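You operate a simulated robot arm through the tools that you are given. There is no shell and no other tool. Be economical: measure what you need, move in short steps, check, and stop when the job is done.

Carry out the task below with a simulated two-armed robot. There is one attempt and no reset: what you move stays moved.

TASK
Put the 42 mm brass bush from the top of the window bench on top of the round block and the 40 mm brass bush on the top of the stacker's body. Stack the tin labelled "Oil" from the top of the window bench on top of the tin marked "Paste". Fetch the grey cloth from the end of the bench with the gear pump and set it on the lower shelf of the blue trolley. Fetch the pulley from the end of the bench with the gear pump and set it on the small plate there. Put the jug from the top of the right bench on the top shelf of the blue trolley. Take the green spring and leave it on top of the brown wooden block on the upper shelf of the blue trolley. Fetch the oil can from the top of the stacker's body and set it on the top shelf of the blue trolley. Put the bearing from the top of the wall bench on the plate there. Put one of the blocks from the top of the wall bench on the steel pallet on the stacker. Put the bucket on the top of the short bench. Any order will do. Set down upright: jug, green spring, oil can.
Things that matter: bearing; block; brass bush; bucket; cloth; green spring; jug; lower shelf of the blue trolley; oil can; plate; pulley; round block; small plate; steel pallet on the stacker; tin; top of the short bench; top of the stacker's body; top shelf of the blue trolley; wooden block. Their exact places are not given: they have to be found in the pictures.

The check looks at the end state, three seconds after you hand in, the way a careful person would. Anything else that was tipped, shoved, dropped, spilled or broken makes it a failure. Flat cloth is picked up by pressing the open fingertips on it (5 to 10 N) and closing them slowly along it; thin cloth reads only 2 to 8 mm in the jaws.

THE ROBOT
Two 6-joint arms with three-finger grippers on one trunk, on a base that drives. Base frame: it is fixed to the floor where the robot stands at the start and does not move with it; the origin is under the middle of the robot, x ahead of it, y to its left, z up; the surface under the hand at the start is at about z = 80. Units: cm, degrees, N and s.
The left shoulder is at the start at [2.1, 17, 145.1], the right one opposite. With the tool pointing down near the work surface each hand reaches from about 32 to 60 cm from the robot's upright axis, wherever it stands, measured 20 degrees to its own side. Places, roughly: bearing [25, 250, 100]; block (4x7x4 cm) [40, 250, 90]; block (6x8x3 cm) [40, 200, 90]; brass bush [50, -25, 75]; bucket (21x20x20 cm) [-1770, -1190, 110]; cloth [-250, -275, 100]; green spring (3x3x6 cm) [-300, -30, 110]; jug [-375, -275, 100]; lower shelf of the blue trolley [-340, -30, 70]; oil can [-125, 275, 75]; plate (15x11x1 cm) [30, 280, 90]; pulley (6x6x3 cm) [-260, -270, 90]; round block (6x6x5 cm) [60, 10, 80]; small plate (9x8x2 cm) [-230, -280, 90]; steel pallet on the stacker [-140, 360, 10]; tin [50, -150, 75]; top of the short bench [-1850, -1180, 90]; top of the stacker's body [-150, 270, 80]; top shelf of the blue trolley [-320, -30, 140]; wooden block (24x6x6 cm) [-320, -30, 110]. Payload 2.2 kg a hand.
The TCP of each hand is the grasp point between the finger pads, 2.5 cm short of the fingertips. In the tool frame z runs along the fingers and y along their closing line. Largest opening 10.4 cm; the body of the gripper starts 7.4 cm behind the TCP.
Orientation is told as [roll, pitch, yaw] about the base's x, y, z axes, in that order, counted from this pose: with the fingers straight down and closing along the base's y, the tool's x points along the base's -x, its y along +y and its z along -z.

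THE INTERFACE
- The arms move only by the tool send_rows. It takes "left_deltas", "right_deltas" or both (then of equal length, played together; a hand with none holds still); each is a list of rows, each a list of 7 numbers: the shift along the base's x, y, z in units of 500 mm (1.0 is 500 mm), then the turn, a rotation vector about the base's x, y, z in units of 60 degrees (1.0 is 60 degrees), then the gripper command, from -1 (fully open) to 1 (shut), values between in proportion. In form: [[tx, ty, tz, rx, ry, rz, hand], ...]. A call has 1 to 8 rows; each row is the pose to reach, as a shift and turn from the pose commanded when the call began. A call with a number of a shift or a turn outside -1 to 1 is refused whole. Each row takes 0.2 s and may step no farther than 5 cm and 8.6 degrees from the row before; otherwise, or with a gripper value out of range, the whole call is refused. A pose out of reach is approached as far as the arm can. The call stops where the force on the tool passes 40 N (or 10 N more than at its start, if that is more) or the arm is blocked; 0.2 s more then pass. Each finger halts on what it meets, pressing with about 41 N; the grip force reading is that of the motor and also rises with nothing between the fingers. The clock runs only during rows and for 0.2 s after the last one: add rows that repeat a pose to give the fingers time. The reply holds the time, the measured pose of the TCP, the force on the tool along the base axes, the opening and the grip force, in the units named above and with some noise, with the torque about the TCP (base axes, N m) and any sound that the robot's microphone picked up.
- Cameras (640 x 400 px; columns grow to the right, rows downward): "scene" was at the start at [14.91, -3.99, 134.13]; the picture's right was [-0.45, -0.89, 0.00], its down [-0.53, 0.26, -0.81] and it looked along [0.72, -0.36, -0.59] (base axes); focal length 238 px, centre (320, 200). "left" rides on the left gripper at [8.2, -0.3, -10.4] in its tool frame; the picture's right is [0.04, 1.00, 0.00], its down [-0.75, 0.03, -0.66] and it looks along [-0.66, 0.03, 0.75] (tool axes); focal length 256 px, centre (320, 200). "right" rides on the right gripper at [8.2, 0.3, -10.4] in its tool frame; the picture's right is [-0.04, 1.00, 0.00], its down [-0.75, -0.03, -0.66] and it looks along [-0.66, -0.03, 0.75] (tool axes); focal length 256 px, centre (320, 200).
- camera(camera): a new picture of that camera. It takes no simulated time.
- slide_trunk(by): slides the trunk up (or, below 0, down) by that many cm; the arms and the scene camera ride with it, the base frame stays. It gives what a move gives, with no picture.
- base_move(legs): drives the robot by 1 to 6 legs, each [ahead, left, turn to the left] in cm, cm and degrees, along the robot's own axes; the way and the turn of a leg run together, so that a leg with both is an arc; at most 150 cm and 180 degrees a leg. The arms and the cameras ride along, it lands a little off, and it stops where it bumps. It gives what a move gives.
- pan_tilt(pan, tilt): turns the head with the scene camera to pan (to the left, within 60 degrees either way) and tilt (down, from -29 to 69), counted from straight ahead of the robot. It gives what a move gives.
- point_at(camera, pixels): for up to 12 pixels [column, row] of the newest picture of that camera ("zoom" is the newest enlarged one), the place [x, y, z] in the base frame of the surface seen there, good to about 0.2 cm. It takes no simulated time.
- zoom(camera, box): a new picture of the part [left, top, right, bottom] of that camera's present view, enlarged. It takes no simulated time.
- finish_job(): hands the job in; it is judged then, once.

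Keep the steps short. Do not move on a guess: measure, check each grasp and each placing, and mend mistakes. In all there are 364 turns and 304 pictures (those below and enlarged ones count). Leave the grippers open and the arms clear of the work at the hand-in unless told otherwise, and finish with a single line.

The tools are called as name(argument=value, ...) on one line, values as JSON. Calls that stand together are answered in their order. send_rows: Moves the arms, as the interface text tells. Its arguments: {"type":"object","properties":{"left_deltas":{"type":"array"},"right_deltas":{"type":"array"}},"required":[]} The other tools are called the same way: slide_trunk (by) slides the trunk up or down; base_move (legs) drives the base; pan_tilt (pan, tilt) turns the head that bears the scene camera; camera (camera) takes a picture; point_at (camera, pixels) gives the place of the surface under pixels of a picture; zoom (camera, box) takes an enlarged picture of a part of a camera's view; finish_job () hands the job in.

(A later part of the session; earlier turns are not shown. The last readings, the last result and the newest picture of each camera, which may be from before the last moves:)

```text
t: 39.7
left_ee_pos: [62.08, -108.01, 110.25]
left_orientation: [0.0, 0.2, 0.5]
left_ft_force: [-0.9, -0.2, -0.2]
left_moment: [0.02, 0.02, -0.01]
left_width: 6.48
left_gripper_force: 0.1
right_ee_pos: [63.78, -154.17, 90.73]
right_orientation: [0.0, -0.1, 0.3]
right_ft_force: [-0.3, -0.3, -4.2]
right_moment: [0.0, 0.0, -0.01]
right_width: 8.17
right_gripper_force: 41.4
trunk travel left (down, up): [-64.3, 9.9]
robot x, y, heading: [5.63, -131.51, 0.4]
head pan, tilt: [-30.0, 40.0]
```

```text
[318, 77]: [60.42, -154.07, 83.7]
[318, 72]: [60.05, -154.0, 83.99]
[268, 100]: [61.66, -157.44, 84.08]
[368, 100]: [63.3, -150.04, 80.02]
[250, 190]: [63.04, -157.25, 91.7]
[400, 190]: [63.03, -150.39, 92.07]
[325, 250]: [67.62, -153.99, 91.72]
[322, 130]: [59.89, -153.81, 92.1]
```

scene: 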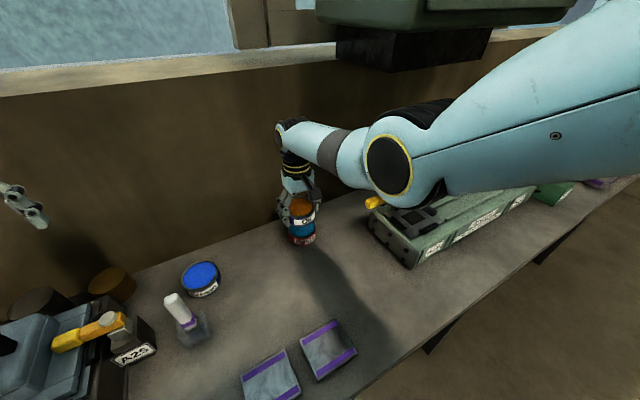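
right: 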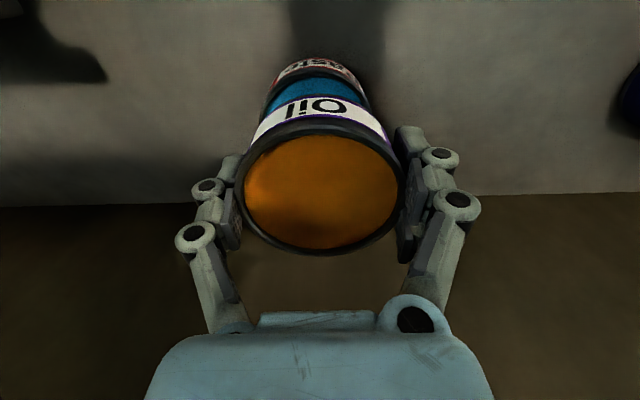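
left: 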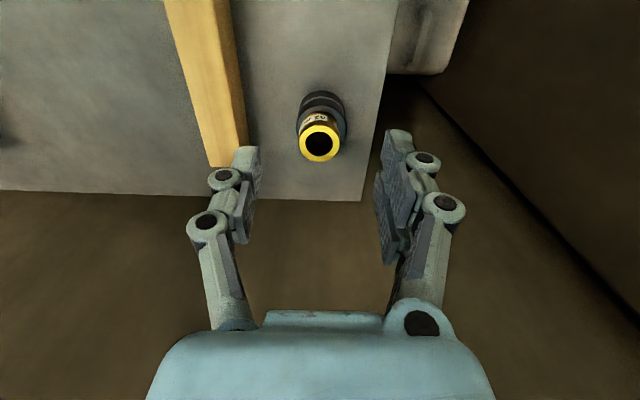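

Aligned within 0.3 cm. Lower 3.7 cm then creep.

send_rows(right_deltas=[[0.004, -0.004, -0.03, 0, 0, 0, 1], [0.004, -0.004, -0.055, 0, 0, 0, 1], [0.004, -0.004, -0.07, 0, 0, 0, 1], [0.004, -0.004, -0.074, 0, 0, 0, 1], [0.004, -0.004, -0.076, 0, 0, 0, 1], [0.004, -0.004, -0.078, 0, 0, 0, 1], [0.004, -0.004, -0.078, 0, 0, 0, 1]])

```text
t: 41.3
left_ee_pos: [62.0, -108.02, 110.24]
left_orientation: [0.0, 0.1, 0.5]
left_ft_force: [0.9, -0.1, 0.3]
left_moment: [0.02, -0.02, -0.01]
left_width: 6.54
left_gripper_force: 0.1
right_ee_pos: [63.29, -154.3, 87.3]
right_orientation: [-0.1, -0.1, 0.4]
right_ft_force: [-0.5, -0.2, -3.1]
right_moment: [0.05, 0.03, -0.01]
right_width: 8.1
right_gripper_force: 40.6
right hand out of reach, approached as far as the arm can: row 3, 4, 5, 6, 7
trunk travel left (down, up): [-64.3, 9.9]
robot x, y, heading: [5.65, -131.58, 0.5]
head pan, tilt: [-30.0, 40.0]
```

Slightly out of reach low down. Raise the hand 5 cm then slide the trunk down 5.

send_rows(right_deltas=[[0, 0, 0.05, 0, 0, 0, 1], [0, 0, 0.1, 0, 0, 0, 1], [0, 0, 0.1, 0, 0, 0, 1]])

slide_trunk(by=-5)

```text
t: 42.1
left_ee_pos: [62.04, -108.09, 110.22]
left_orientation: [0.0, 0.2, 0.5]
left_ft_force: [-0.4, -0.1, -1.0]
left_moment: [-0.02, -0.02, 0.01]
left_width: 6.48
left_gripper_force: 0.0
right_ee_pos: [65.35, -154.15, 91.06]
right_orientation: [0.1, 0.1, 0.4]
right_ft_force: [0.2, 0.0, -3.5]
right_moment: [-0.01, 0.01, 0.0]
right_width: 8.13
right_gripper_force: 40.8
right hand out of reach, approached as far as the arm can: row 1, 2, 3
trunk travel left (down, up): [-64.3, 9.9]
robot x, y, heading: [5.54, -131.33, -0.0]
head pan, tilt: [-30.0, 40.0]
```

```text
t: 43.0
left_ee_pos: [61.93, -107.95, 105.32]
left_orientation: [0.0, 0.0, 0.5]
left_ft_force: [0.4, -0.2, 0.3]
left_moment: [0.01, 0.01, 0.0]
left_width: 6.5
left_gripper_force: 0.1
right_ee_pos: [65.46, -154.29, 86.3]
right_orientation: [-0.2, -0.3, 0.3]
right_ft_force: [0.4, -1.7, 19.1]
right_moment: [-0.69, 0.21, 0.05]
right_width: 8.14
right_gripper_force: 40.8
trunk travel left (down, up): [-59.3, 14.9]
robot x, y, heading: [5.47, -131.1, 0.5]
head pan, tilt: [-30.0, 40.0]
```

It's touching, 1.5 cm too far in x. Lift straight up and re-check.

send_rows(right_deltas=[[0, 0, 0.03, 0, 0, 0, 1], [-0.01, 0, 0.07, 0, 0, 0, 1], [-0.032, 0, 0.08, 0, 0, 0, 1], [-0.032, 0, 0.08, 0, 0, 0, 1]])

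camera(camera="right")

```text
t: 44.0
left_ee_pos: [62.11, -107.96, 105.26]
left_orientation: [0.1, 0.0, 0.5]
left_ft_force: [-1.4, 1.5, 1.4]
left_moment: [0.0, -0.01, 0.02]
left_width: 6.49
left_gripper_force: 0.2
right_ee_pos: [66.63, -154.06, 88.39]
right_orientation: [0.0, 0.1, 0.5]
right_ft_force: [-0.3, 0.8, -3.9]
right_moment: [-0.01, 0.0, 0.03]
right_width: 8.07
right_gripper_force: 41.0
right hand out of reach, approached as far as the arm can: row 1, 2, 3, 4
trunk travel left (down, up): [-59.3, 14.9]
robot x, y, heading: [5.56, -131.26, 0.4]
head pan, tilt: [-30.0, 40.0]
```

```text
276 pictures are left
```

right: 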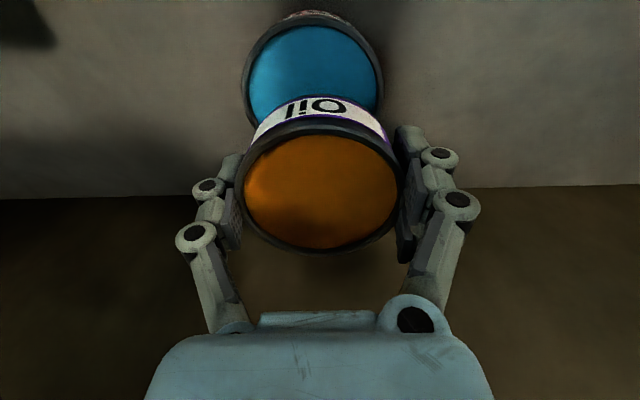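

The arm is at its outer edge (62 cm). First pull the hand back and up, then bring the base nearer.

send_rows(right_deltas=[[-0.04, 0, 0.04, 0, 0, 0, 1], [-0.08, 0.0, 0.06, 0, 0, 0, 1], [-0.12, 0, 0.08, 0, 0, 0, 1], [-0.16, 0, 0.08, 0, 0, 0, 1], [-0.16, 0, 0.08, 0, 0, 0, 1]])

```text
t: 45.2
left_ee_pos: [62.02, -107.97, 105.19]
left_orientation: [0.0, 0.1, 0.5]
left_ft_force: [-0.6, -0.7, 0.2]
left_moment: [0.0, -0.01, 0.02]
left_width: 6.51
left_gripper_force: 0.0
right_ee_pos: [66.85, -153.81, 88.65]
right_orientation: [0.0, 0.1, 0.4]
right_ft_force: [0.4, 0.5, -3.5]
right_moment: [0.0, -0.01, 0.0]
right_width: 8.06
right_gripper_force: 40.9
right hand out of reach, approached as far as the arm can: row 1, 2, 3, 4, 5
trunk travel left (down, up): [-59.3, 14.9]
robot x, y, heading: [5.66, -131.57, 0.4]
head pan, tilt: [-30.0, 40.0]
```

Look at the arm's shape now.

camera(camera="scene")

```text
275 pictures are left
```

scene: 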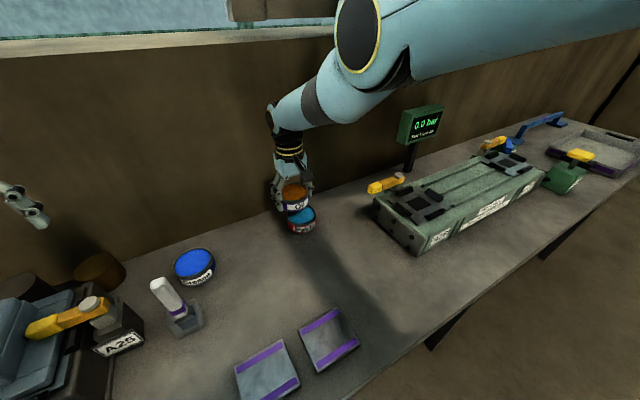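

Put the trunk back up 5, then try pulling back.

slide_trunk(by=5)

send_rows(right_deltas=[[-0.06, 0, 0.0, 0, 0, 0, 1], [-0.12, 0.0, 0.0, 0, 0, 0, 1], [-0.18, 0, 0.0, 0, 0, 0, 1], [-0.24, 0, 0.0, 0, 0, 0, 1], [-0.24, 0, 0.0, 0, 0, 0, 1]])

```text
t: 46.1
left_ee_pos: [62.05, -107.94, 110.07]
left_orientation: [0.0, 0.1, 0.5]
left_ft_force: [0.4, -1.0, 0.3]
left_moment: [0.0, 0.02, -0.03]
left_width: 6.46
left_gripper_force: 0.1
right_ee_pos: [66.8, -153.95, 93.4]
right_orientation: [-0.1, 0.0, 0.4]
right_ft_force: [0.4, 0.5, -3.8]
right_moment: [0.0, -0.02, 0.05]
right_width: 8.06
right_gripper_force: 40.8
trunk travel left (down, up): [-64.3, 9.9]
robot x, y, heading: [5.35, -131.49, 0.2]
head pan, tilt: [-30.0, 40.0]
```

```text
t: 47.3
left_ee_pos: [62.13, -108.01, 110.19]
left_orientation: [-0.1, 0.1, 0.4]
left_ft_force: [0.3, 0.1, 0.3]
left_moment: [-0.01, 0.04, -0.01]
left_width: 6.52
left_gripper_force: 0.0
right_ee_pos: [63.66, -153.91, 88.25]
right_orientation: [-0.1, 0.0, 0.4]
right_ft_force: [-0.2, -0.3, -3.0]
right_moment: [-0.02, 0.03, 0.01]
right_width: 8.08
right_gripper_force: 41.4
right hand out of reach, approached as far as the arm can: row 1, 2, 3, 4, 5
trunk travel left (down, up): [-64.3, 9.9]
robot x, y, heading: [5.54, -131.16, 0.4]
head pan, tilt: [-30.0, 40.0]
```

The arm seems stuck near a straight elbow. Try a combined sideways pull inward.

send_rows(right_deltas=[[0.03, 0.03, 0.03, 0, 0, 0, 1], [0.03, 0.08, 0.03, 0, 0, 0, 1], [0, 0.13, 0.03, 0, 0, 0, 1], [-0.05, 0.18, 0.03, 0, 0, 0, 1], [-0.1, 0.23, 0.03, 0, 0, 0, 1], [-0.15, 0.26, 0.03, 0, 0, 0, 1], [-0.2, 0.26, 0.03, 0, 0, 0, 1], [-0.25, 0.26, 0.03, 0, 0, 0, 1]])

camera(camera="scene")

```text
t: 49.1
left_ee_pos: [62.08, -108.0, 110.2]
left_orientation: [0.0, 0.0, 0.5]
left_ft_force: [0.1, 0.7, 0.8]
left_moment: [-0.02, -0.01, -0.02]
left_width: 6.51
left_gripper_force: 0.1
right_ee_pos: [58.24, -138.06, 84.59]
right_orientation: [-0.1, 0.1, 0.3]
right_ft_force: [1.2, 0.8, -2.9]
right_moment: [-0.05, 0.03, 0.0]
right_width: 8.06
right_gripper_force: 41.0
right hand out of reach, approached as far as the arm can: row 1, 2, 3, 4, 5, 6, 7, 8
trunk travel left (down, up): [-64.3, 9.9]
robot x, y, heading: [5.67, -131.57, 0.3]
head pan, tilt: [-30.0, 40.0]
```

```text
274 pictures are left
```

scene: 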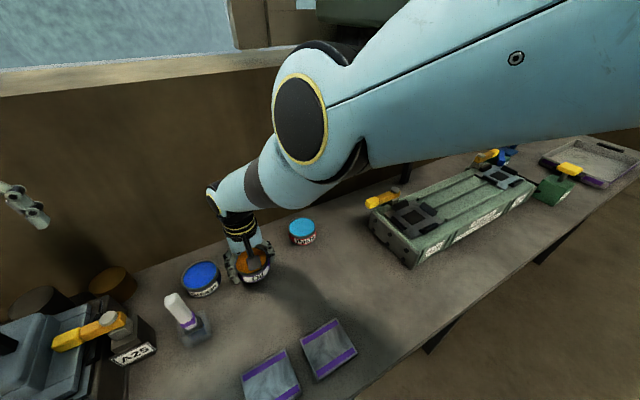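

The elbow has flipped up. Stretch outward fully, then come back down/in to flip it back.

send_rows(right_deltas=[[0.08, 0, 0.04, 0, 0, 0, 1], [0.16, 0, 0.08, 0, 0, 0, 1], [0.24, 0, 0.12, 0, 0, 0, 1], [0.32, 0, 0.12, 0, 0, 0, 1], [0.32, 0, 0.12, 0, 0, 0, 1], [0.28, 0, 0.05, 0, 0, 0, 1], [0.22, 0, 0.02, 0, 0, 0, 1], [0.14, 0, 0.02, 0, 0, 0, 1]])

send_rows(right_deltas=[[-0.06, 0, 0.02, 0, 0, 0, 1], [-0.12, 0, 0.03, 0, 0, 0, 1], [-0.16, 0, 0.05, 0, 0, 0, 1], [-0.16, 0, 0.05, 0, 0, 0, 1]])

camera(camera="scene")

```text
t: 50.9
left_ee_pos: [61.89, -107.97, 110.25]
left_orientation: [0.1, 0.0, 0.6]
left_ft_force: [0.1, 0.4, 0.7]
left_moment: [-0.02, -0.06, -0.01]
left_width: 6.49
left_gripper_force: 0.0
right_ee_pos: [61.9, -140.21, 90.01]
right_orientation: [-0.2, -0.3, 0.7]
right_ft_force: [0.8, -0.2, -2.6]
right_moment: [0.01, 0.02, 0.0]
right_width: 8.05
right_gripper_force: 41.5
right hand out of reach, approached as far as the arm can: row 1, 2, 3, 4, 5, 6, 7, 8
trunk travel left (down, up): [-64.3, 9.9]
robot x, y, heading: [5.63, -131.25, 0.5]
head pan, tilt: [-30.0, 40.0]
```

```text
t: 52.1
left_ee_pos: [62.0, -107.91, 110.16]
left_orientation: [0.1, 0.2, 0.6]
left_ft_force: [-0.4, 0.5, 0.2]
left_moment: [0.01, 0.03, 0.03]
left_width: 6.49
left_gripper_force: 0.1
right_ee_pos: [56.21, -148.06, 92.97]
right_orientation: [-6.3, -2.2, -2.0]
right_ft_force: [0.6, 0.5, -3.5]
right_moment: [0.01, 0.0, 0.02]
right_width: 8.06
right_gripper_force: 40.5
trunk travel left (down, up): [-64.3, 9.9]
robot x, y, heading: [5.61, -131.27, 0.5]
head pan, tilt: [-30.0, 40.0]
stopped in row 4 (right hand): the arm was blocked; the commanded pose is now the measured one
```

```text
273 pictures are left
```

scene: 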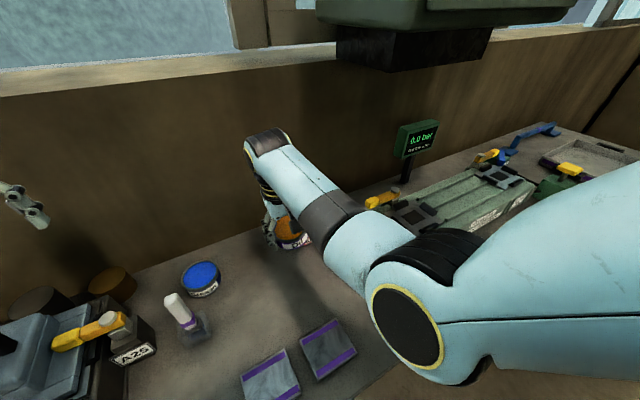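

Elbow is down again. Straighten the hand and go to a comfortable place.

send_rows(right_deltas=[[-0.02, -0.03, 0, 0.03, 0.01, 0.01, 1], [-0.06, -0.06, 0, 0.07, 0.025, 0.02, 1], [-0.1, -0.07, 0, 0.105, 0.037, 0.033, 1], [-0.1, -0.07, 0, 0.105, 0.037, 0.033, 1]])

```text
t: 53.1
left_ee_pos: [62.09, -107.97, 110.14]
left_orientation: [-0.1, 0.0, 0.4]
left_ft_force: [0.0, 0.4, -0.3]
left_moment: [-0.02, -0.02, -0.04]
left_width: 6.5
left_gripper_force: 0.0
right_ee_pos: [51.17, -151.36, 92.96]
right_orientation: [0.2, 0.3, 0.1]
right_ft_force: [-0.5, 0.1, -2.7]
right_moment: [-0.02, 0.0, 0.04]
right_width: 8.09
right_gripper_force: 40.7
trunk travel left (down, up): [-64.3, 9.9]
robot x, y, heading: [5.7, -131.0, 0.1]
head pan, tilt: [-30.0, 40.0]
```

Recovered. Now move base ahead 5.

base_move(legs=[[5, 0, 0]])

camera(camera="right")

```text
t: 54.0
left_ee_pos: [67.26, -108.01, 110.02]
left_orientation: [0.0, 0.2, 0.5]
left_ft_force: [0.5, -0.1, -0.9]
left_moment: [-0.02, 0.03, -0.03]
left_width: 6.49
left_gripper_force: 0.0
right_ee_pos: [56.34, -151.34, 92.88]
right_orientation: [0.3, 0.2, -0.1]
right_ft_force: [0.6, -0.5, -4.2]
right_moment: [-0.01, 0.04, -0.04]
right_width: 8.05
right_gripper_force: 41.0
trunk travel left (down, up): [-64.3, 9.9]
robot x, y, heading: [10.61, -130.92, 0.5]
head pan, tilt: [-30.0, 40.0]
```

```text
272 pictures are left
```

right: 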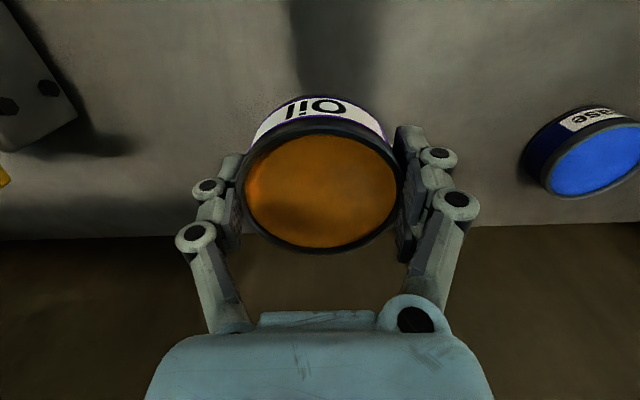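

Move above Paste again.

send_rows(right_deltas=[[0.03, -0.012, 0, 0, 0, 0, 1], [0.08, -0.03, 0, 0, 0, 0, 1], [0.13, -0.05, -0.02, 0, 0, 0, 1], [0.15, -0.057, -0.04, 0, 0, 0, 1], [0.15, -0.057, -0.04, 0, 0, 0, 1]])

camera(camera="right")

```text
t: 55.2
left_ee_pos: [67.08, -107.91, 110.24]
left_orientation: [0.0, 0.1, 0.6]
left_ft_force: [0.2, -0.1, -0.2]
left_moment: [0.02, -0.01, -0.01]
left_width: 6.5
left_gripper_force: 0.0
right_ee_pos: [63.77, -154.03, 90.97]
right_orientation: [0.2, 0.1, -0.1]
right_ft_force: [-0.4, -0.1, -4.3]
right_moment: [0.03, 0.0, -0.01]
right_width: 8.07
right_gripper_force: 40.8
trunk travel left (down, up): [-64.3, 9.9]
robot x, y, heading: [10.84, -131.43, 0.6]
head pan, tilt: [-30.0, 40.0]
```

```text
271 pictures are left
```

right: 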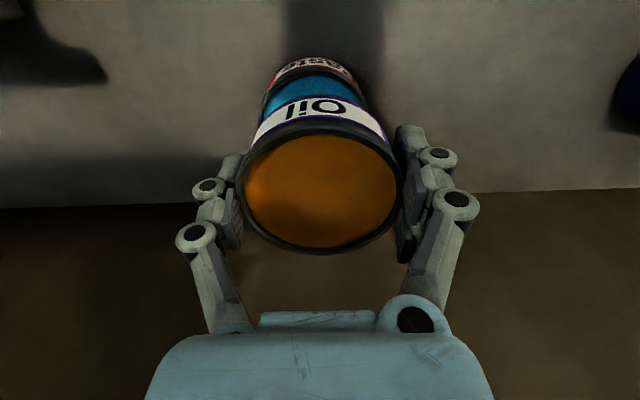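

point_at(camera="right", pixels=[[314, 76], [314, 72], [266, 97], [364, 97], [247, 185], [400, 185], [322, 252], [318, 133]])

```text
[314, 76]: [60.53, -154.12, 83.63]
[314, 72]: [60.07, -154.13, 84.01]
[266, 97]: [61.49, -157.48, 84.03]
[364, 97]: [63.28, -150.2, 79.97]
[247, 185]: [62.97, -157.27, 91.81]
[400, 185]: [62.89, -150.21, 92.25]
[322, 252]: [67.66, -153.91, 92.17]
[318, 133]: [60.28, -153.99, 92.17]
```

Nearly aligned; shift +0.3 x, -0.2 y, lower 3.8 cm, then creep.

send_rows(right_deltas=[[0.006, -0.004, -0.03, 0, 0, 0, 1], [0.006, -0.004, -0.055, 0, 0, 0, 1], [0.006, -0.004, -0.072, 0, 0, 0, 1], [0.006, -0.004, -0.076, 0, 0, 0, 1], [0.006, -0.004, -0.078, 0, 0, 0, 1], [0.006, -0.004, -0.08, 0, 0, 0, 1], [0.006, -0.004, -0.08, 0, 0, 0, 1]])

```text
t: 56.9
left_ee_pos: [67.17, -107.85, 110.11]
left_orientation: [0.0, 0.1, 0.5]
left_ft_force: [-0.5, 0.2, 0.4]
left_moment: [0.01, 0.01, 0.01]
left_width: 6.49
left_gripper_force: 0.1
right_ee_pos: [63.96, -154.34, 86.91]
right_orientation: [0.1, 0.2, -0.1]
right_ft_force: [-0.4, 0.4, -3.3]
right_moment: [0.01, 0.03, 0.01]
right_width: 8.08
right_gripper_force: 40.5
trunk travel left (down, up): [-64.3, 9.9]
robot x, y, heading: [10.5, -131.26, 0.5]
head pan, tilt: [-30.0, 40.0]
```

send_rows(right_deltas=[[0, 0, -0.002, 0, 0, 0, 1], [0, 0, -0.004, 0, 0, 0, 1], [0, 0, -0.006, 0, 0, 0, 1], [0, 0, -0.006, 0, 0, 0, 1]])

```text
t: 57.9
left_ee_pos: [66.99, -107.92, 110.21]
left_orientation: [0.0, 0.2, 0.5]
left_ft_force: [-0.6, 0.0, 0.1]
left_moment: [0.01, -0.02, -0.01]
left_width: 6.51
left_gripper_force: 0.1
right_ee_pos: [64.02, -154.21, 86.6]
right_orientation: [0.2, 0.2, 0.0]
right_ft_force: [1.3, -0.6, -3.8]
right_moment: [0.03, 0.02, 0.01]
right_width: 8.1
right_gripper_force: 40.4
trunk travel left (down, up): [-64.3, 9.9]
robot x, y, heading: [10.6, -131.39, 0.4]
head pan, tilt: [-30.0, 40.0]
```

send_rows(right_deltas=[[0, 0, -0.002, 0, 0, 0, 1], [0, 0, -0.004, 0, 0, 0, 1], [0, 0, -0.006, 0, 0, 0, 1], [0, 0, -0.006, 0, 0, 0, 1]])

camera(camera="right")

```text
t: 58.9
left_ee_pos: [67.07, -107.92, 110.34]
left_orientation: [0.0, 0.1, 0.4]
left_ft_force: [-0.8, -0.2, 0.7]
left_moment: [0.01, 0.01, 0.03]
left_width: 6.48
left_gripper_force: 0.0
right_ee_pos: [63.96, -154.26, 86.52]
right_orientation: [0.1, 0.0, -0.1]
right_ft_force: [1.4, 0.1, 5.4]
right_moment: [-0.27, -0.18, 0.03]
right_width: 8.07
right_gripper_force: 40.5
trunk travel left (down, up): [-64.3, 9.9]
robot x, y, heading: [10.88, -131.5, 0.4]
head pan, tilt: [-30.0, 40.0]
```

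```text
270 pictures are left
```

right: 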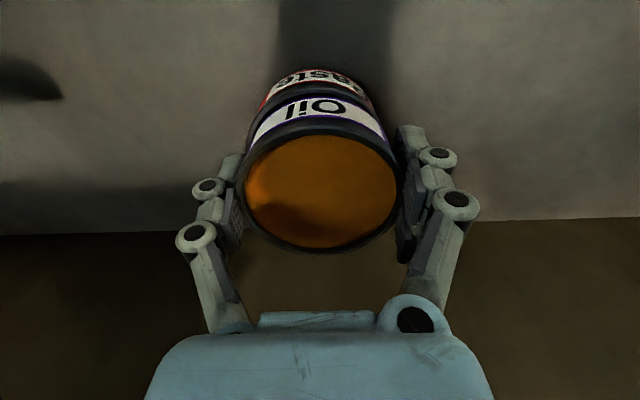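

In contact and well stacked. Open and rise.

send_rows(right_deltas=[[0, 0, 0, 0, 0, 0, -0.62], [0, 0, 0, 0, 0, 0, -0.9], [0, 0, 0, 0, 0, 0, -1], [0, 0, 0.06, 0, 0, 0, -1], [0, 0, 0.13, 0, 0, 0, -1], [-0.04, 0, 0.2, 0, 0, 0, -1], [-0.08, 0, 0.26, 0, 0, 0, -1]])

camera(camera="scene")

```text
t: 60.5
left_ee_pos: [66.97, -107.94, 110.2]
left_orientation: [0.1, 0.1, 0.5]
left_ft_force: [0.3, 0.5, 0.3]
left_moment: [-0.04, 0.0, 0.04]
left_width: 6.52
left_gripper_force: 0.1
right_ee_pos: [59.78, -154.41, 99.32]
right_orientation: [0.0, 0.2, -0.1]
right_ft_force: [-0.5, 0.3, -0.5]
right_moment: [0.04, -0.04, 0.01]
right_width: 10.38
right_gripper_force: 0.1
trunk travel left (down, up): [-64.3, 9.9]
robot x, y, heading: [10.85, -131.38, 0.3]
head pan, tilt: [-30.0, 40.0]
```

```text
269 pictures are left
```

scene: 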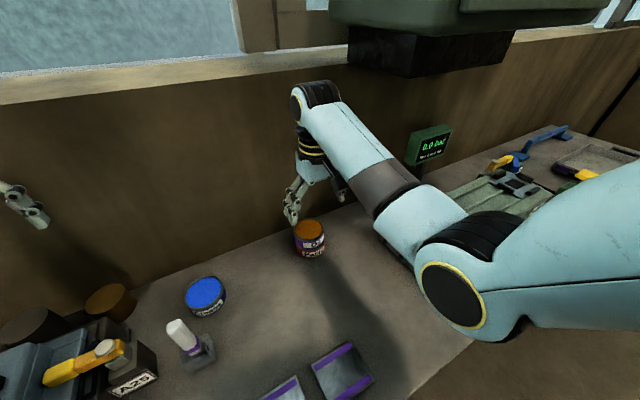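

Stacked. Now the 40 mm bush: trunk up 6, back off, drive left 109, ahead again.

slide_trunk(by=6)

base_move(legs=[[-20, 0, 0], [0, 109, 0], [17, 0, 0]])

camera(camera="right")

```text
t: 61.5
left_ee_pos: [67.06, -107.98, 116.16]
left_orientation: [0.0, 0.2, 0.4]
left_ft_force: [-0.4, 1.0, 0.2]
left_moment: [0.01, -0.02, 0.05]
left_width: 6.52
left_gripper_force: 0.2
right_ee_pos: [59.99, -154.34, 105.27]
right_orientation: [0.2, 0.2, -0.1]
right_ft_force: [0.2, 0.0, -0.6]
right_moment: [-0.02, -0.02, -0.02]
right_width: 10.39
right_gripper_force: 0.1
trunk travel left (down, up): [-70.3, 3.9]
robot x, y, heading: [10.73, -131.21, 0.5]
head pan, tilt: [-30.0, 40.0]
```

```text
t: 69.3
left_ee_pos: [61.56, 3.16, 116.23]
left_orientation: [0.0, 0.1, 2.3]
left_ft_force: [0.0, -0.1, -0.9]
left_moment: [-0.01, 0.01, 0.03]
left_width: 6.52
left_gripper_force: 0.2
right_ee_pos: [55.85, -43.27, 105.3]
right_orientation: [0.1, 0.3, 1.7]
right_ft_force: [0.7, -0.4, -0.3]
right_moment: [0.0, 0.03, 0.03]
right_width: 10.37
right_gripper_force: 0.0
trunk travel left (down, up): [-70.3, 3.9]
robot x, y, heading: [5.9, -22.04, 2.2]
head pan, tilt: [-30.0, 40.0]
```

```text
268 pictures are left
```

right: 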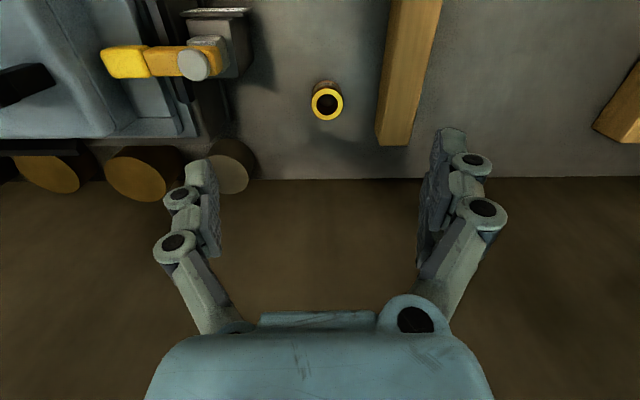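

Measure the bush and neighbours.

point_at(camera="right", pixels=[[313, 103], [342, 103], [327, 90], [327, 118], [380, 125], [377, 143], [255, 160], [232, 142], [410, 130]])

base_move(legs=[[3, 0, -1.5]])

slide_trunk(by=-6)

```text
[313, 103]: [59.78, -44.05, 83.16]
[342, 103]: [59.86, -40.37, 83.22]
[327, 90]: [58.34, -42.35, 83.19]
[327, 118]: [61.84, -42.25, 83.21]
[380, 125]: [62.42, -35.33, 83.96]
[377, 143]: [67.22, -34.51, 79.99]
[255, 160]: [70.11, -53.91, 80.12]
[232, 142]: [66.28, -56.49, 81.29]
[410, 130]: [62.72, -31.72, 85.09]
```

```text
t: 70.1
left_ee_pos: [65.0, 1.7, 116.33]
left_orientation: [0.0, 0.0, 0.7]
left_ft_force: [-1.0, 0.2, 0.7]
left_moment: [0.04, -0.03, -0.02]
left_width: 6.5
left_gripper_force: 0.0
right_ee_pos: [57.89, -44.68, 105.31]
right_orientation: [0.2, 0.1, 0.0]
right_ft_force: [0.0, 0.2, 0.4]
right_moment: [0.02, 0.01, 0.01]
right_width: 10.39
right_gripper_force: 0.0
trunk travel left (down, up): [-70.3, 3.9]
robot x, y, heading: [8.88, -21.63, 0.4]
head pan, tilt: [-30.0, 40.0]
```

```text
t: 71.1
left_ee_pos: [65.08, 1.81, 110.23]
left_orientation: [0.0, 0.1, 0.7]
left_ft_force: [-0.2, 0.0, -0.7]
left_moment: [-0.01, 0.04, 0.03]
left_width: 6.52
left_gripper_force: 0.0
right_ee_pos: [58.2, -44.63, 99.23]
right_orientation: [0.2, 0.1, 0.1]
right_ft_force: [-0.3, 1.0, 0.4]
right_moment: [0.01, 0.0, -0.04]
right_width: 10.44
right_gripper_force: 0.0
trunk travel left (down, up): [-64.3, 9.9]
robot x, y, heading: [8.61, -21.73, 0.5]
head pan, tilt: [-30.0, 40.0]
```

Bush centre (60.0,-42.25). Move above to z 90, jaw 6.5.

send_rows(right_deltas=[[0.01, 0.015, -0.06, 0, 0, 0, -0.5], [0.03, 0.035, -0.13, 0, 0, 0, -0.25], [0.037, 0.047, -0.19, 0, 0, 0, -0.25], [0.037, 0.047, -0.19, 0, 0, 0, -0.25]])

camera(camera="right")

```text
t: 72.1
left_ee_pos: [65.03, 1.65, 110.1]
left_orientation: [0.1, 0.1, 0.6]
left_ft_force: [1.1, 0.1, 0.7]
left_moment: [0.03, 0.0, -0.01]
left_width: 6.5
left_gripper_force: 0.0
right_ee_pos: [60.11, -42.21, 89.87]
right_orientation: [0.2, 0.3, 0.1]
right_ft_force: [0.1, 0.2, -0.1]
right_moment: [-0.02, 0.04, 0.01]
right_width: 6.5
right_gripper_force: 0.0
trunk travel left (down, up): [-64.3, 9.9]
robot x, y, heading: [8.63, -21.83, 0.8]
head pan, tilt: [-30.0, 40.0]
```

```text
267 pictures are left
```

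right: 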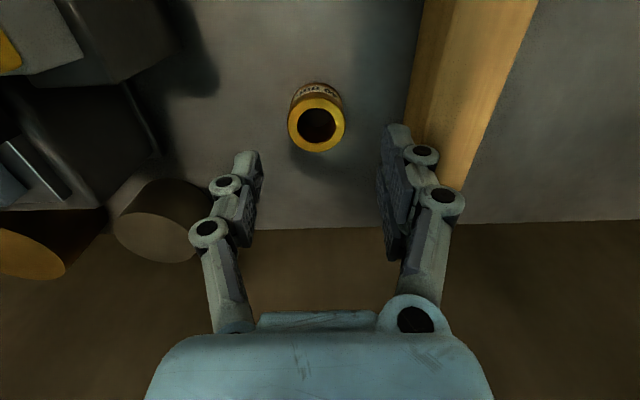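

point_at(camera="right", pixels=[[291, 124], [342, 124], [316, 100], [316, 149], [415, 140]])

```text
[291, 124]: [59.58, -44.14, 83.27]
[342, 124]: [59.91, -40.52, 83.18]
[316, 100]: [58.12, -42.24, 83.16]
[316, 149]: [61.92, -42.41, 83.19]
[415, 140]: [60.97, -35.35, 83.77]
```

Centre (60.0,-42.3). Lower to 82.6 and grip.

send_rows(right_deltas=[[-0.002, -0.002, -0.07, 0, 0, 0, -0.25], [-0.002, -0.002, -0.13, 0, 0, 0, -0.25], [-0.002, -0.002, -0.146, 0, 0, 0, -0.25], [-0.002, -0.002, -0.146, 0, 0, 0, 0.1], [-0.002, -0.002, -0.146, 0, 0, 0, 1], [-0.002, -0.002, -0.146, 0, 0, 0, 1], [-0.002, -0.002, -0.146, 0, 0, 0, 1], [-0.002, -0.002, -0.146, 0, 0, 0, 1]])

send_rows(right_deltas=[[0, 0, 0.01, 0, 0, 0, 1], [0, 0, 0.04, 0, 0, 0, 1], [0, 0, 0.09, 0, 0, 0, 1], [0, 0, 0.15, 0, 0, 0, 1], [0, 0, 0.22, 0, 0, 0, 1], [0, 0, 0.3, 0, 0, 0, 1], [0, 0, 0.34, 0, 0, 0, 1]])

camera(camera="right")

```text
t: 73.9
left_ee_pos: [65.03, 1.72, 110.32]
left_orientation: [-0.1, 0.1, 0.7]
left_ft_force: [-0.8, -0.2, -0.7]
left_moment: [-0.01, 0.01, 0.0]
left_width: 6.48
left_gripper_force: 0.1
right_ee_pos: [59.8, -42.34, 82.5]
right_orientation: [0.2, 0.1, 0.1]
right_ft_force: [2.5, -7.4, 12.4]
right_moment: [-0.47, -0.07, 0.04]
right_width: 4.05
right_gripper_force: 40.7
trunk travel left (down, up): [-64.3, 9.9]
robot x, y, heading: [8.67, -21.64, 0.5]
head pan, tilt: [-30.0, 40.0]
```

```text
t: 75.5
left_ee_pos: [65.15, 1.78, 110.23]
left_orientation: [0.1, 0.0, 0.7]
left_ft_force: [0.9, 0.4, -0.6]
left_moment: [0.03, 0.03, 0.0]
left_width: 6.49
left_gripper_force: 0.0
right_ee_pos: [59.95, -42.46, 99.79]
right_orientation: [0.2, 0.2, 0.3]
right_ft_force: [0.1, -0.1, -1.6]
right_moment: [0.01, 0.02, -0.02]
right_width: 4.05
right_gripper_force: 40.7
trunk travel left (down, up): [-64.3, 9.9]
robot x, y, heading: [8.8, -21.97, 0.4]
head pan, tilt: [-30.0, 40.0]
```

```text
266 pictures are left
```

right: 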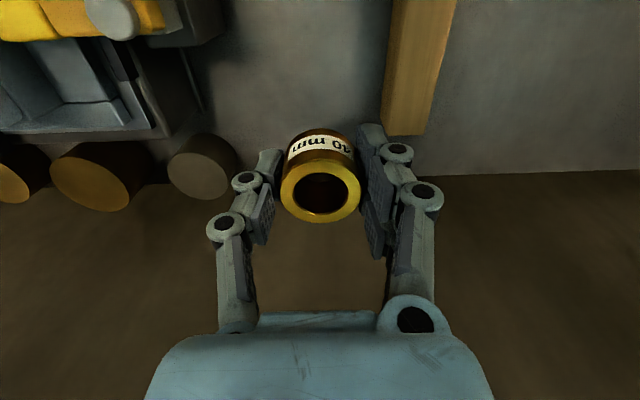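

Held. Back off, turn left 90 and look toward the wall bench.

base_move(legs=[[-60, 0, 0], [0, 0, 90]])

pan_tilt(pan=0, tilt=20)

camera(camera="scene")

```text
t: 82.7
left_ee_pos: [-74.51, 33.73, 110.09]
left_orientation: [0.0, 0.1, 91.3]
left_ft_force: [-0.5, -0.2, -0.7]
left_moment: [-0.01, 0.0, 0.01]
left_width: 6.51
left_gripper_force: 0.0
right_ee_pos: [-30.31, 28.89, 99.65]
right_orientation: [0.1, 0.2, 90.7]
right_ft_force: [0.8, 0.6, -1.7]
right_moment: [-0.01, -0.02, -0.01]
right_width: 4.04
right_gripper_force: 40.8
trunk travel left (down, up): [-64.3, 9.9]
robot x, y, heading: [-50.37, -22.48, 91.1]
head pan, tilt: [-30.0, 40.0]
```

```text
t: 83.7
left_ee_pos: [-74.53, 33.66, 110.21]
left_orientation: [0.0, 0.0, 91.2]
left_ft_force: [0.0, -0.6, 0.6]
left_moment: [-0.02, 0.02, 0.01]
left_width: 6.49
left_gripper_force: 0.0
right_ee_pos: [-30.33, 28.98, 99.62]
right_orientation: [0.1, 0.3, 90.7]
right_ft_force: [0.5, 0.6, -2.7]
right_moment: [-0.01, 0.05, 0.01]
right_width: 4.05
right_gripper_force: 41.3
trunk travel left (down, up): [-64.3, 9.9]
robot x, y, heading: [-50.31, -22.55, 91.2]
head pan, tilt: [0.0, 20.0]
```

```text
265 pictures are left
```

scene: 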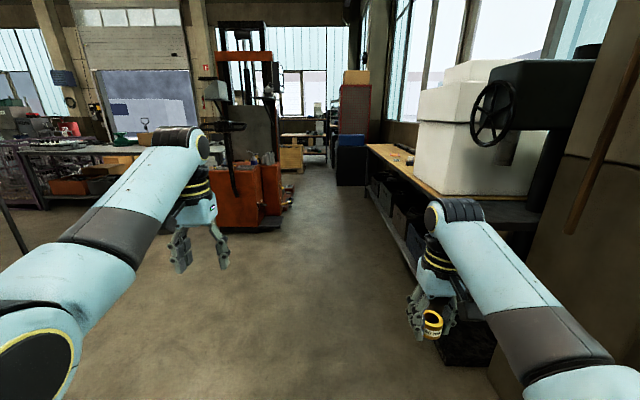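

Wall bench is on the right, the orange stacker ahead. Measure some points.

point_at(camera="scene", pixels=[[380, 152], [440, 192], [400, 155], [395, 165], [258, 172], [270, 205], [225, 90], [290, 158], [355, 165], [340, 250], [475, 150], [243, 160]])

zoom(camera="scene", box=[180, 20, 440, 240])

```text
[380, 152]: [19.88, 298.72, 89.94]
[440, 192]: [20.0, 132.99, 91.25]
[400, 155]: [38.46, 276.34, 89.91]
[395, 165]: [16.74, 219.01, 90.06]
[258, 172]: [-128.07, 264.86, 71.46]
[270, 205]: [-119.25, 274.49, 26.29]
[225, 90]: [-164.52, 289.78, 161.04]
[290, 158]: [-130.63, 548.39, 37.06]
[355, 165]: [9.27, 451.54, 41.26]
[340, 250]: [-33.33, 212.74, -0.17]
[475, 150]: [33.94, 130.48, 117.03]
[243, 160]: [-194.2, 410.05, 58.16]
```

```text
1.82 times, centred on (310, 130) of scene
```

zoom: 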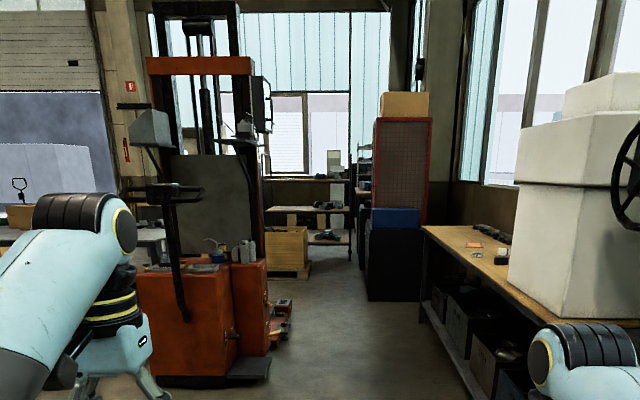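

Drive along the aisle to y≈245 and turn to face the wall bench.

base_move(legs=[[150, 0, 0], [118, 0, 0], [0, 0, -91]])

pan_tilt(pan=0, tilt=35)

camera(camera="scene")

```text
t: 100.4
left_ee_pos: [2.44, 264.48, 110.17]
left_orientation: [0.0, 0.1, -0.1]
left_ft_force: [0.4, 0.6, -0.7]
left_moment: [0.01, 0.01, 0.04]
left_width: 6.49
left_gripper_force: 0.1
right_ee_pos: [-3.44, 220.38, 99.72]
right_orientation: [0.2, 0.2, -0.7]
right_ft_force: [0.3, 0.5, -2.7]
right_moment: [0.0, -0.01, -0.03]
right_width: 4.06
right_gripper_force: 41.0
trunk travel left (down, up): [-64.3, 9.9]
robot x, y, heading: [-54.48, 241.9, -0.3]
head pan, tilt: [0.0, 20.0]
```

```text
t: 101.2
left_ee_pos: [2.35, 264.61, 110.19]
left_orientation: [0.1, 0.1, -0.2]
left_ft_force: [-0.2, -0.3, 0.2]
left_moment: [0.01, 0.01, 0.0]
left_width: 6.5
left_gripper_force: 0.0
right_ee_pos: [-3.53, 220.54, 99.64]
right_orientation: [0.1, 0.3, -0.7]
right_ft_force: [-0.3, 0.2, -2.6]
right_moment: [-0.01, -0.03, -0.02]
right_width: 4.02
right_gripper_force: 40.7
trunk travel left (down, up): [-64.3, 9.9]
robot x, y, heading: [-54.07, 242.15, -0.2]
head pan, tilt: [0.0, 35.0]
```

```text
263 pictures are left
```

scene: 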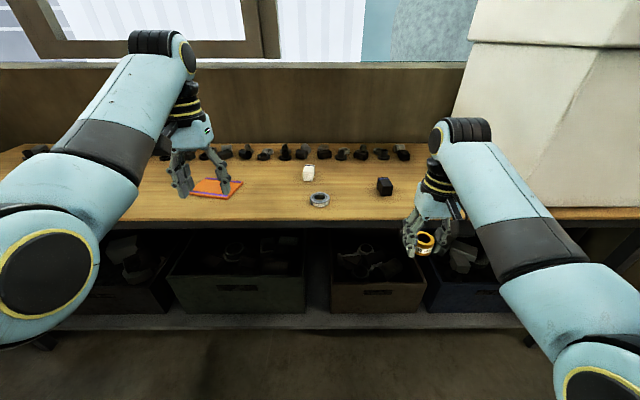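

Bearing (319,200), white block (308,172), black block (383,186), plate (213,188). Zoom and measure.

zoom(camera="scene", box=[160, 130, 420, 230])

point_at(camera="scene", pixels=[[319, 195], [319, 207], [308, 167], [308, 176], [383, 182], [383, 192], [215, 184], [200, 192], [230, 190], [290, 150], [300, 215], [470, 180]])

```text
2.46 times, centred on (290, 180) of scene
```

zoom: 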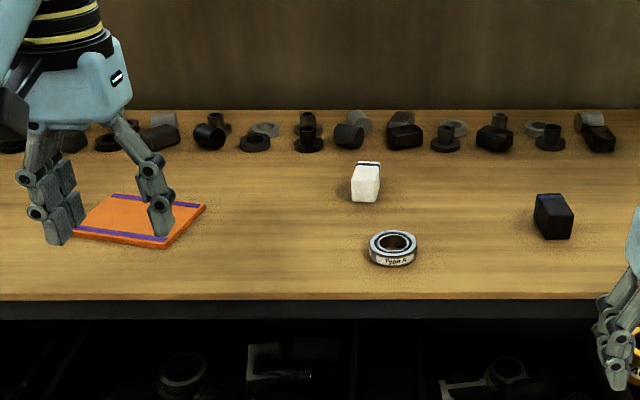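

```text
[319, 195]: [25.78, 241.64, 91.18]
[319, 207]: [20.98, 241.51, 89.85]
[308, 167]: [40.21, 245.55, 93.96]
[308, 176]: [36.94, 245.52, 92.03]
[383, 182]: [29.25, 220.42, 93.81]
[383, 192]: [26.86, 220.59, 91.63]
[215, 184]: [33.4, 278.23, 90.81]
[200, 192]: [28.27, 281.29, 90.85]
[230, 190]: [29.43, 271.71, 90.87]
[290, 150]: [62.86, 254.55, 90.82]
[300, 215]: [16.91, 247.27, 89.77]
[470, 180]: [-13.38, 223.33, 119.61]
```

Measure the white cabinet's near edge to avoid it.

point_at(camera="scene", pixels=[[468, 90], [460, 130], [520, 150], [600, 150], [600, 100], [480, 60], [550, 195]])

```text
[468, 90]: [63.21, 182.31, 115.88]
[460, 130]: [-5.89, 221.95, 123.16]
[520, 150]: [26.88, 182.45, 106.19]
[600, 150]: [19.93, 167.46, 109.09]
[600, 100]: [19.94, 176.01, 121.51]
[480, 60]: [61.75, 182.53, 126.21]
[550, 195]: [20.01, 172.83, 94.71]
```

Clear by ~15 cm. Move ahead 29, right 18.

base_move(legs=[[0, -18, 0], [29, 0, 0]])

camera(camera="left")

camera(camera="scene")

```text
t: 104.2
left_ee_pos: [30.73, 247.0, 110.15]
left_orientation: [0.0, 0.2, 0.1]
left_ft_force: [0.8, -0.3, 0.2]
left_moment: [0.0, 0.01, -0.01]
left_width: 6.54
left_gripper_force: 0.1
right_ee_pos: [25.09, 202.72, 99.63]
right_orientation: [0.2, 0.4, -0.5]
right_ft_force: [0.7, -0.7, -2.0]
right_moment: [0.01, 0.01, -0.01]
right_width: 4.02
right_gripper_force: 40.6
trunk travel left (down, up): [-64.3, 9.9]
robot x, y, heading: [-25.36, 223.86, -0.0]
head pan, tilt: [0.0, 35.0]
```

```text
261 pictures are left
```

left: 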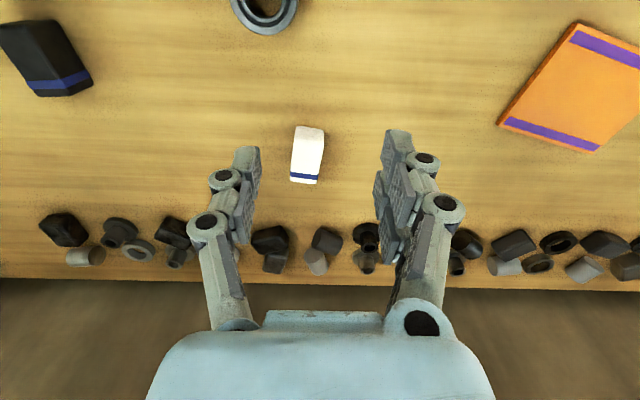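

```text
260 pictures are left
```

scene: 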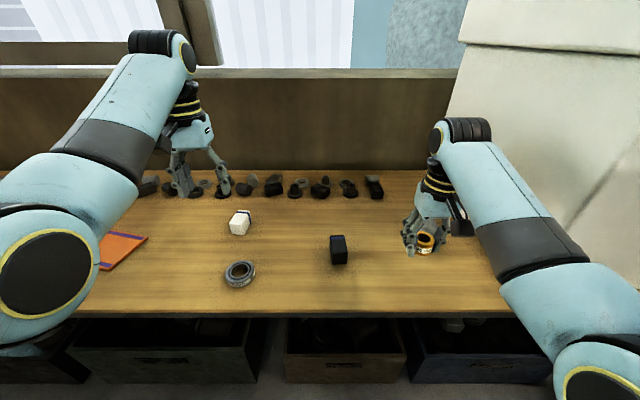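

Measure bearing, white block, plate outlines.

zoom(camera="scene", box=[200, 195, 300, 295])

point_at(camera="left", pixels=[[310, 145], [294, 165], [320, 165], [306, 183], [310, 127], [320, 130], [575, 25], [500, 122], [592, 150], [615, 95]])

```text
4.00 times, centred on (250, 245) of scene
```

zoom: 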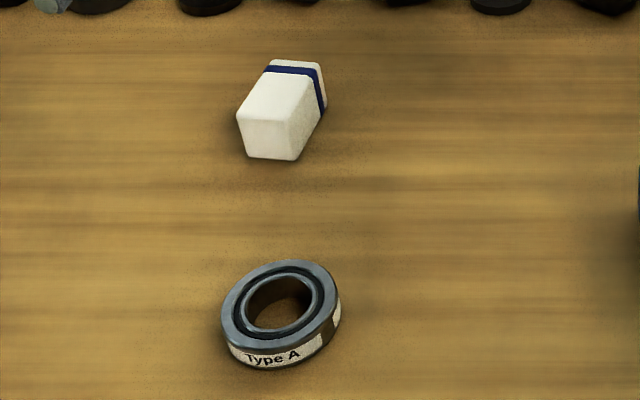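

```text
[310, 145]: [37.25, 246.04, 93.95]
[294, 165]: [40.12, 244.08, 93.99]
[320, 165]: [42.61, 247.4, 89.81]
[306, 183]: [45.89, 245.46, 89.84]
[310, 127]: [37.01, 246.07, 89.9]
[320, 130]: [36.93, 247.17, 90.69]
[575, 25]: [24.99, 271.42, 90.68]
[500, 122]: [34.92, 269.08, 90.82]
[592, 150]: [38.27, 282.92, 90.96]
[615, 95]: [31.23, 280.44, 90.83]
```

point_at(camera="zoom", pixels=[[224, 315], [336, 290], [292, 263], [262, 345], [240, 115], [270, 62], [318, 65], [292, 115], [265, 345], [292, 62]])

```text
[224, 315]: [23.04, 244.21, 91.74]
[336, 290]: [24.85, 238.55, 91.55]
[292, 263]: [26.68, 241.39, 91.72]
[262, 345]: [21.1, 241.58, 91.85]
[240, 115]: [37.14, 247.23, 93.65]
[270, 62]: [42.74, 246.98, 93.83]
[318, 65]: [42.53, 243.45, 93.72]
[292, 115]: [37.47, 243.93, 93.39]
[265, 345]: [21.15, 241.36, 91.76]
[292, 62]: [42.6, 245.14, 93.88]
```

Bearing centre (23.9,241.4), top 91.8. Left hand goes above it.

send_rows(left_deltas=[[-0.035, -0.028, -0.06, 0, 0, 0, -0.63], [-0.07, -0.056, -0.12, 0, 0, 0, -0.63], [-0.105, -0.084, -0.18, 0, 0, 0, -0.63], [-0.136, -0.112, -0.24, 0, 0, 0, -0.63], [-0.136, -0.112, -0.28, 0, 0, 0, -0.63], [-0.136, -0.112, -0.28, 0, 0, 0, -0.63]])

camera(camera="left")

```text
t: 105.6
left_ee_pos: [23.87, 241.24, 96.29]
left_orientation: [0.0, 0.1, 0.1]
left_ft_force: [0.3, -0.2, 0.4]
left_moment: [-0.01, -0.04, -0.02]
left_width: 8.48
left_gripper_force: 0.0
right_ee_pos: [25.11, 202.68, 99.64]
right_orientation: [0.2, 0.2, -0.5]
right_ft_force: [-0.5, 0.0, -2.5]
right_moment: [0.03, -0.03, -0.02]
right_width: 4.03
right_gripper_force: 40.9
trunk travel left (down, up): [-64.3, 9.9]
robot x, y, heading: [-25.94, 223.86, 0.2]
head pan, tilt: [0.0, 35.0]
```

```text
258 pictures are left
```

left: 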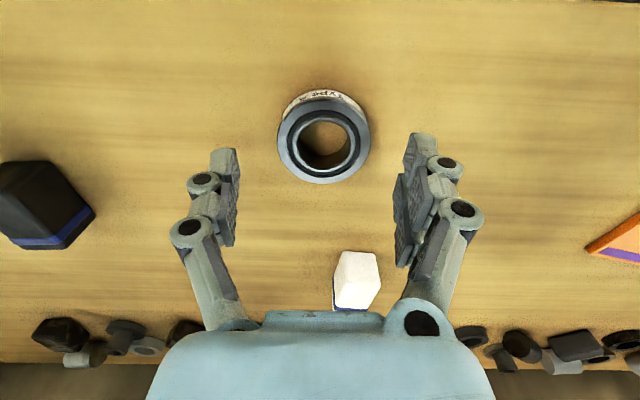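

point_at(camera="left", pixels=[[279, 140], [366, 140], [323, 102], [323, 181], [323, 184]])

```text
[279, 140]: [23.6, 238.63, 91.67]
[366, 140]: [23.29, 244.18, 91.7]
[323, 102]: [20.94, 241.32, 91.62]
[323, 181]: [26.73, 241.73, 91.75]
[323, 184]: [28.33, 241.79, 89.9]
```

Centre (23.85,241.4). Lower to 92.5 and grip, then lift.

send_rows(left_deltas=[[0, 0.003, -0.04, 0, 0, 0, -0.63], [0, 0.003, -0.075, 0, 0, 0, -0.63], [0, 0.003, -0.075, 0, 0, 0, -0.3], [0, 0.003, -0.075, 0, 0, 0, 1], [0, 0.003, -0.075, 0, 0, 0, 1], [0, 0.003, -0.075, 0, 0, 0, 1], [0, 0.003, -0.075, 0, 0, 0, 1]])

send_rows(left_deltas=[[0, 0, 0.01, 0, 0, 0, 1], [0, 0, 0.03, 0, 0, 0, 1], [0, 0, 0.07, 0, 0, 0, 1], [0, 0, 0.12, 0, 0, 0, 1], [0, 0, 0.16, 0, 0, 0, 1]])

camera(camera="left")

```text
t: 107.2
left_ee_pos: [23.84, 241.45, 92.6]
left_orientation: [0.0, 0.0, 0.1]
left_ft_force: [0.1, -0.1, -0.4]
left_moment: [0.07, -0.02, -0.01]
left_width: 5.4
left_gripper_force: 41.6
right_ee_pos: [25.08, 202.61, 99.68]
right_orientation: [0.0, 0.1, -0.5]
right_ft_force: [0.1, 1.1, -2.0]
right_moment: [0.0, -0.02, -0.01]
right_width: 4.0
right_gripper_force: 41.4
trunk travel left (down, up): [-64.3, 9.9]
robot x, y, heading: [-25.91, 224.04, -0.1]
head pan, tilt: [0.0, 35.0]
```

```text
t: 108.4
left_ee_pos: [23.96, 241.52, 100.45]
left_orientation: [0.2, 0.0, 0.1]
left_ft_force: [0.0, -0.1, -2.1]
left_moment: [-0.02, 0.03, -0.01]
left_width: 5.39
left_gripper_force: 41.3
right_ee_pos: [25.07, 202.75, 99.56]
right_orientation: [0.2, 0.3, -0.6]
right_ft_force: [-0.4, -0.1, -1.7]
right_moment: [-0.02, -0.01, 0.0]
right_width: 4.02
right_gripper_force: 41.3
trunk travel left (down, up): [-64.3, 9.9]
robot x, y, heading: [-25.8, 223.67, 0.0]
head pan, tilt: [0.0, 35.0]
```

```text
257 pictures are left
```

left: 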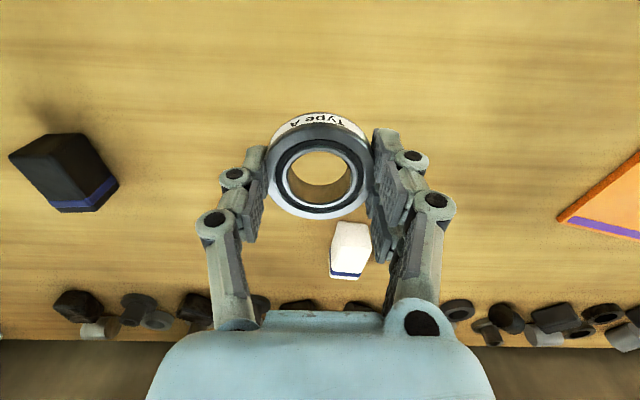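

Held. Shift the base left 36 and ahead 6 to be over the plate.

base_move(legs=[[0, 36, 0], [6, 0, 0]])

camera(camera="left")

```text
t: 111.3
left_ee_pos: [30.06, 278.19, 100.26]
left_orientation: [-0.1, 0.2, 0.5]
left_ft_force: [0.4, -0.2, -2.6]
left_moment: [-0.01, 0.08, 0.03]
left_width: 5.38
left_gripper_force: 40.9
right_ee_pos: [31.49, 239.32, 99.5]
right_orientation: [0.1, 0.3, -0.1]
right_ft_force: [0.6, -0.6, -2.4]
right_moment: [0.01, 0.06, 0.02]
right_width: 4.0
right_gripper_force: 41.1
trunk travel left (down, up): [-64.3, 9.9]
robot x, y, heading: [-19.77, 259.93, 0.1]
head pan, tilt: [0.0, 35.0]
```

```text
256 pictures are left
```

left: 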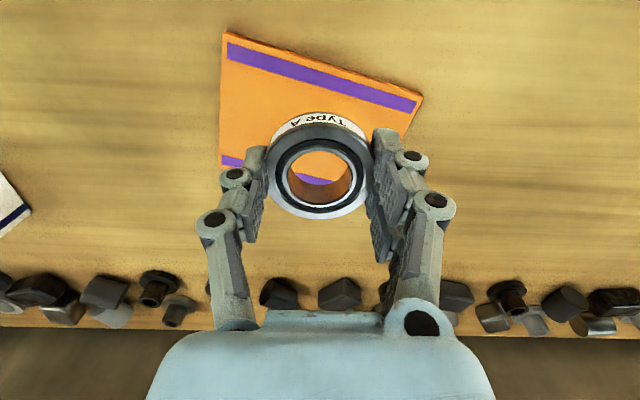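

point_at(camera="left", pixels=[[226, 38], [419, 97], [222, 162], [400, 135], [321, 205], [321, 145]])

```text
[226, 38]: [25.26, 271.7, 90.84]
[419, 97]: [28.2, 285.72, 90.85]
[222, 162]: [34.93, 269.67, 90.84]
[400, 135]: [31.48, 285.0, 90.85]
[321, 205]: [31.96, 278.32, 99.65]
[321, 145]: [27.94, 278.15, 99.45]
```

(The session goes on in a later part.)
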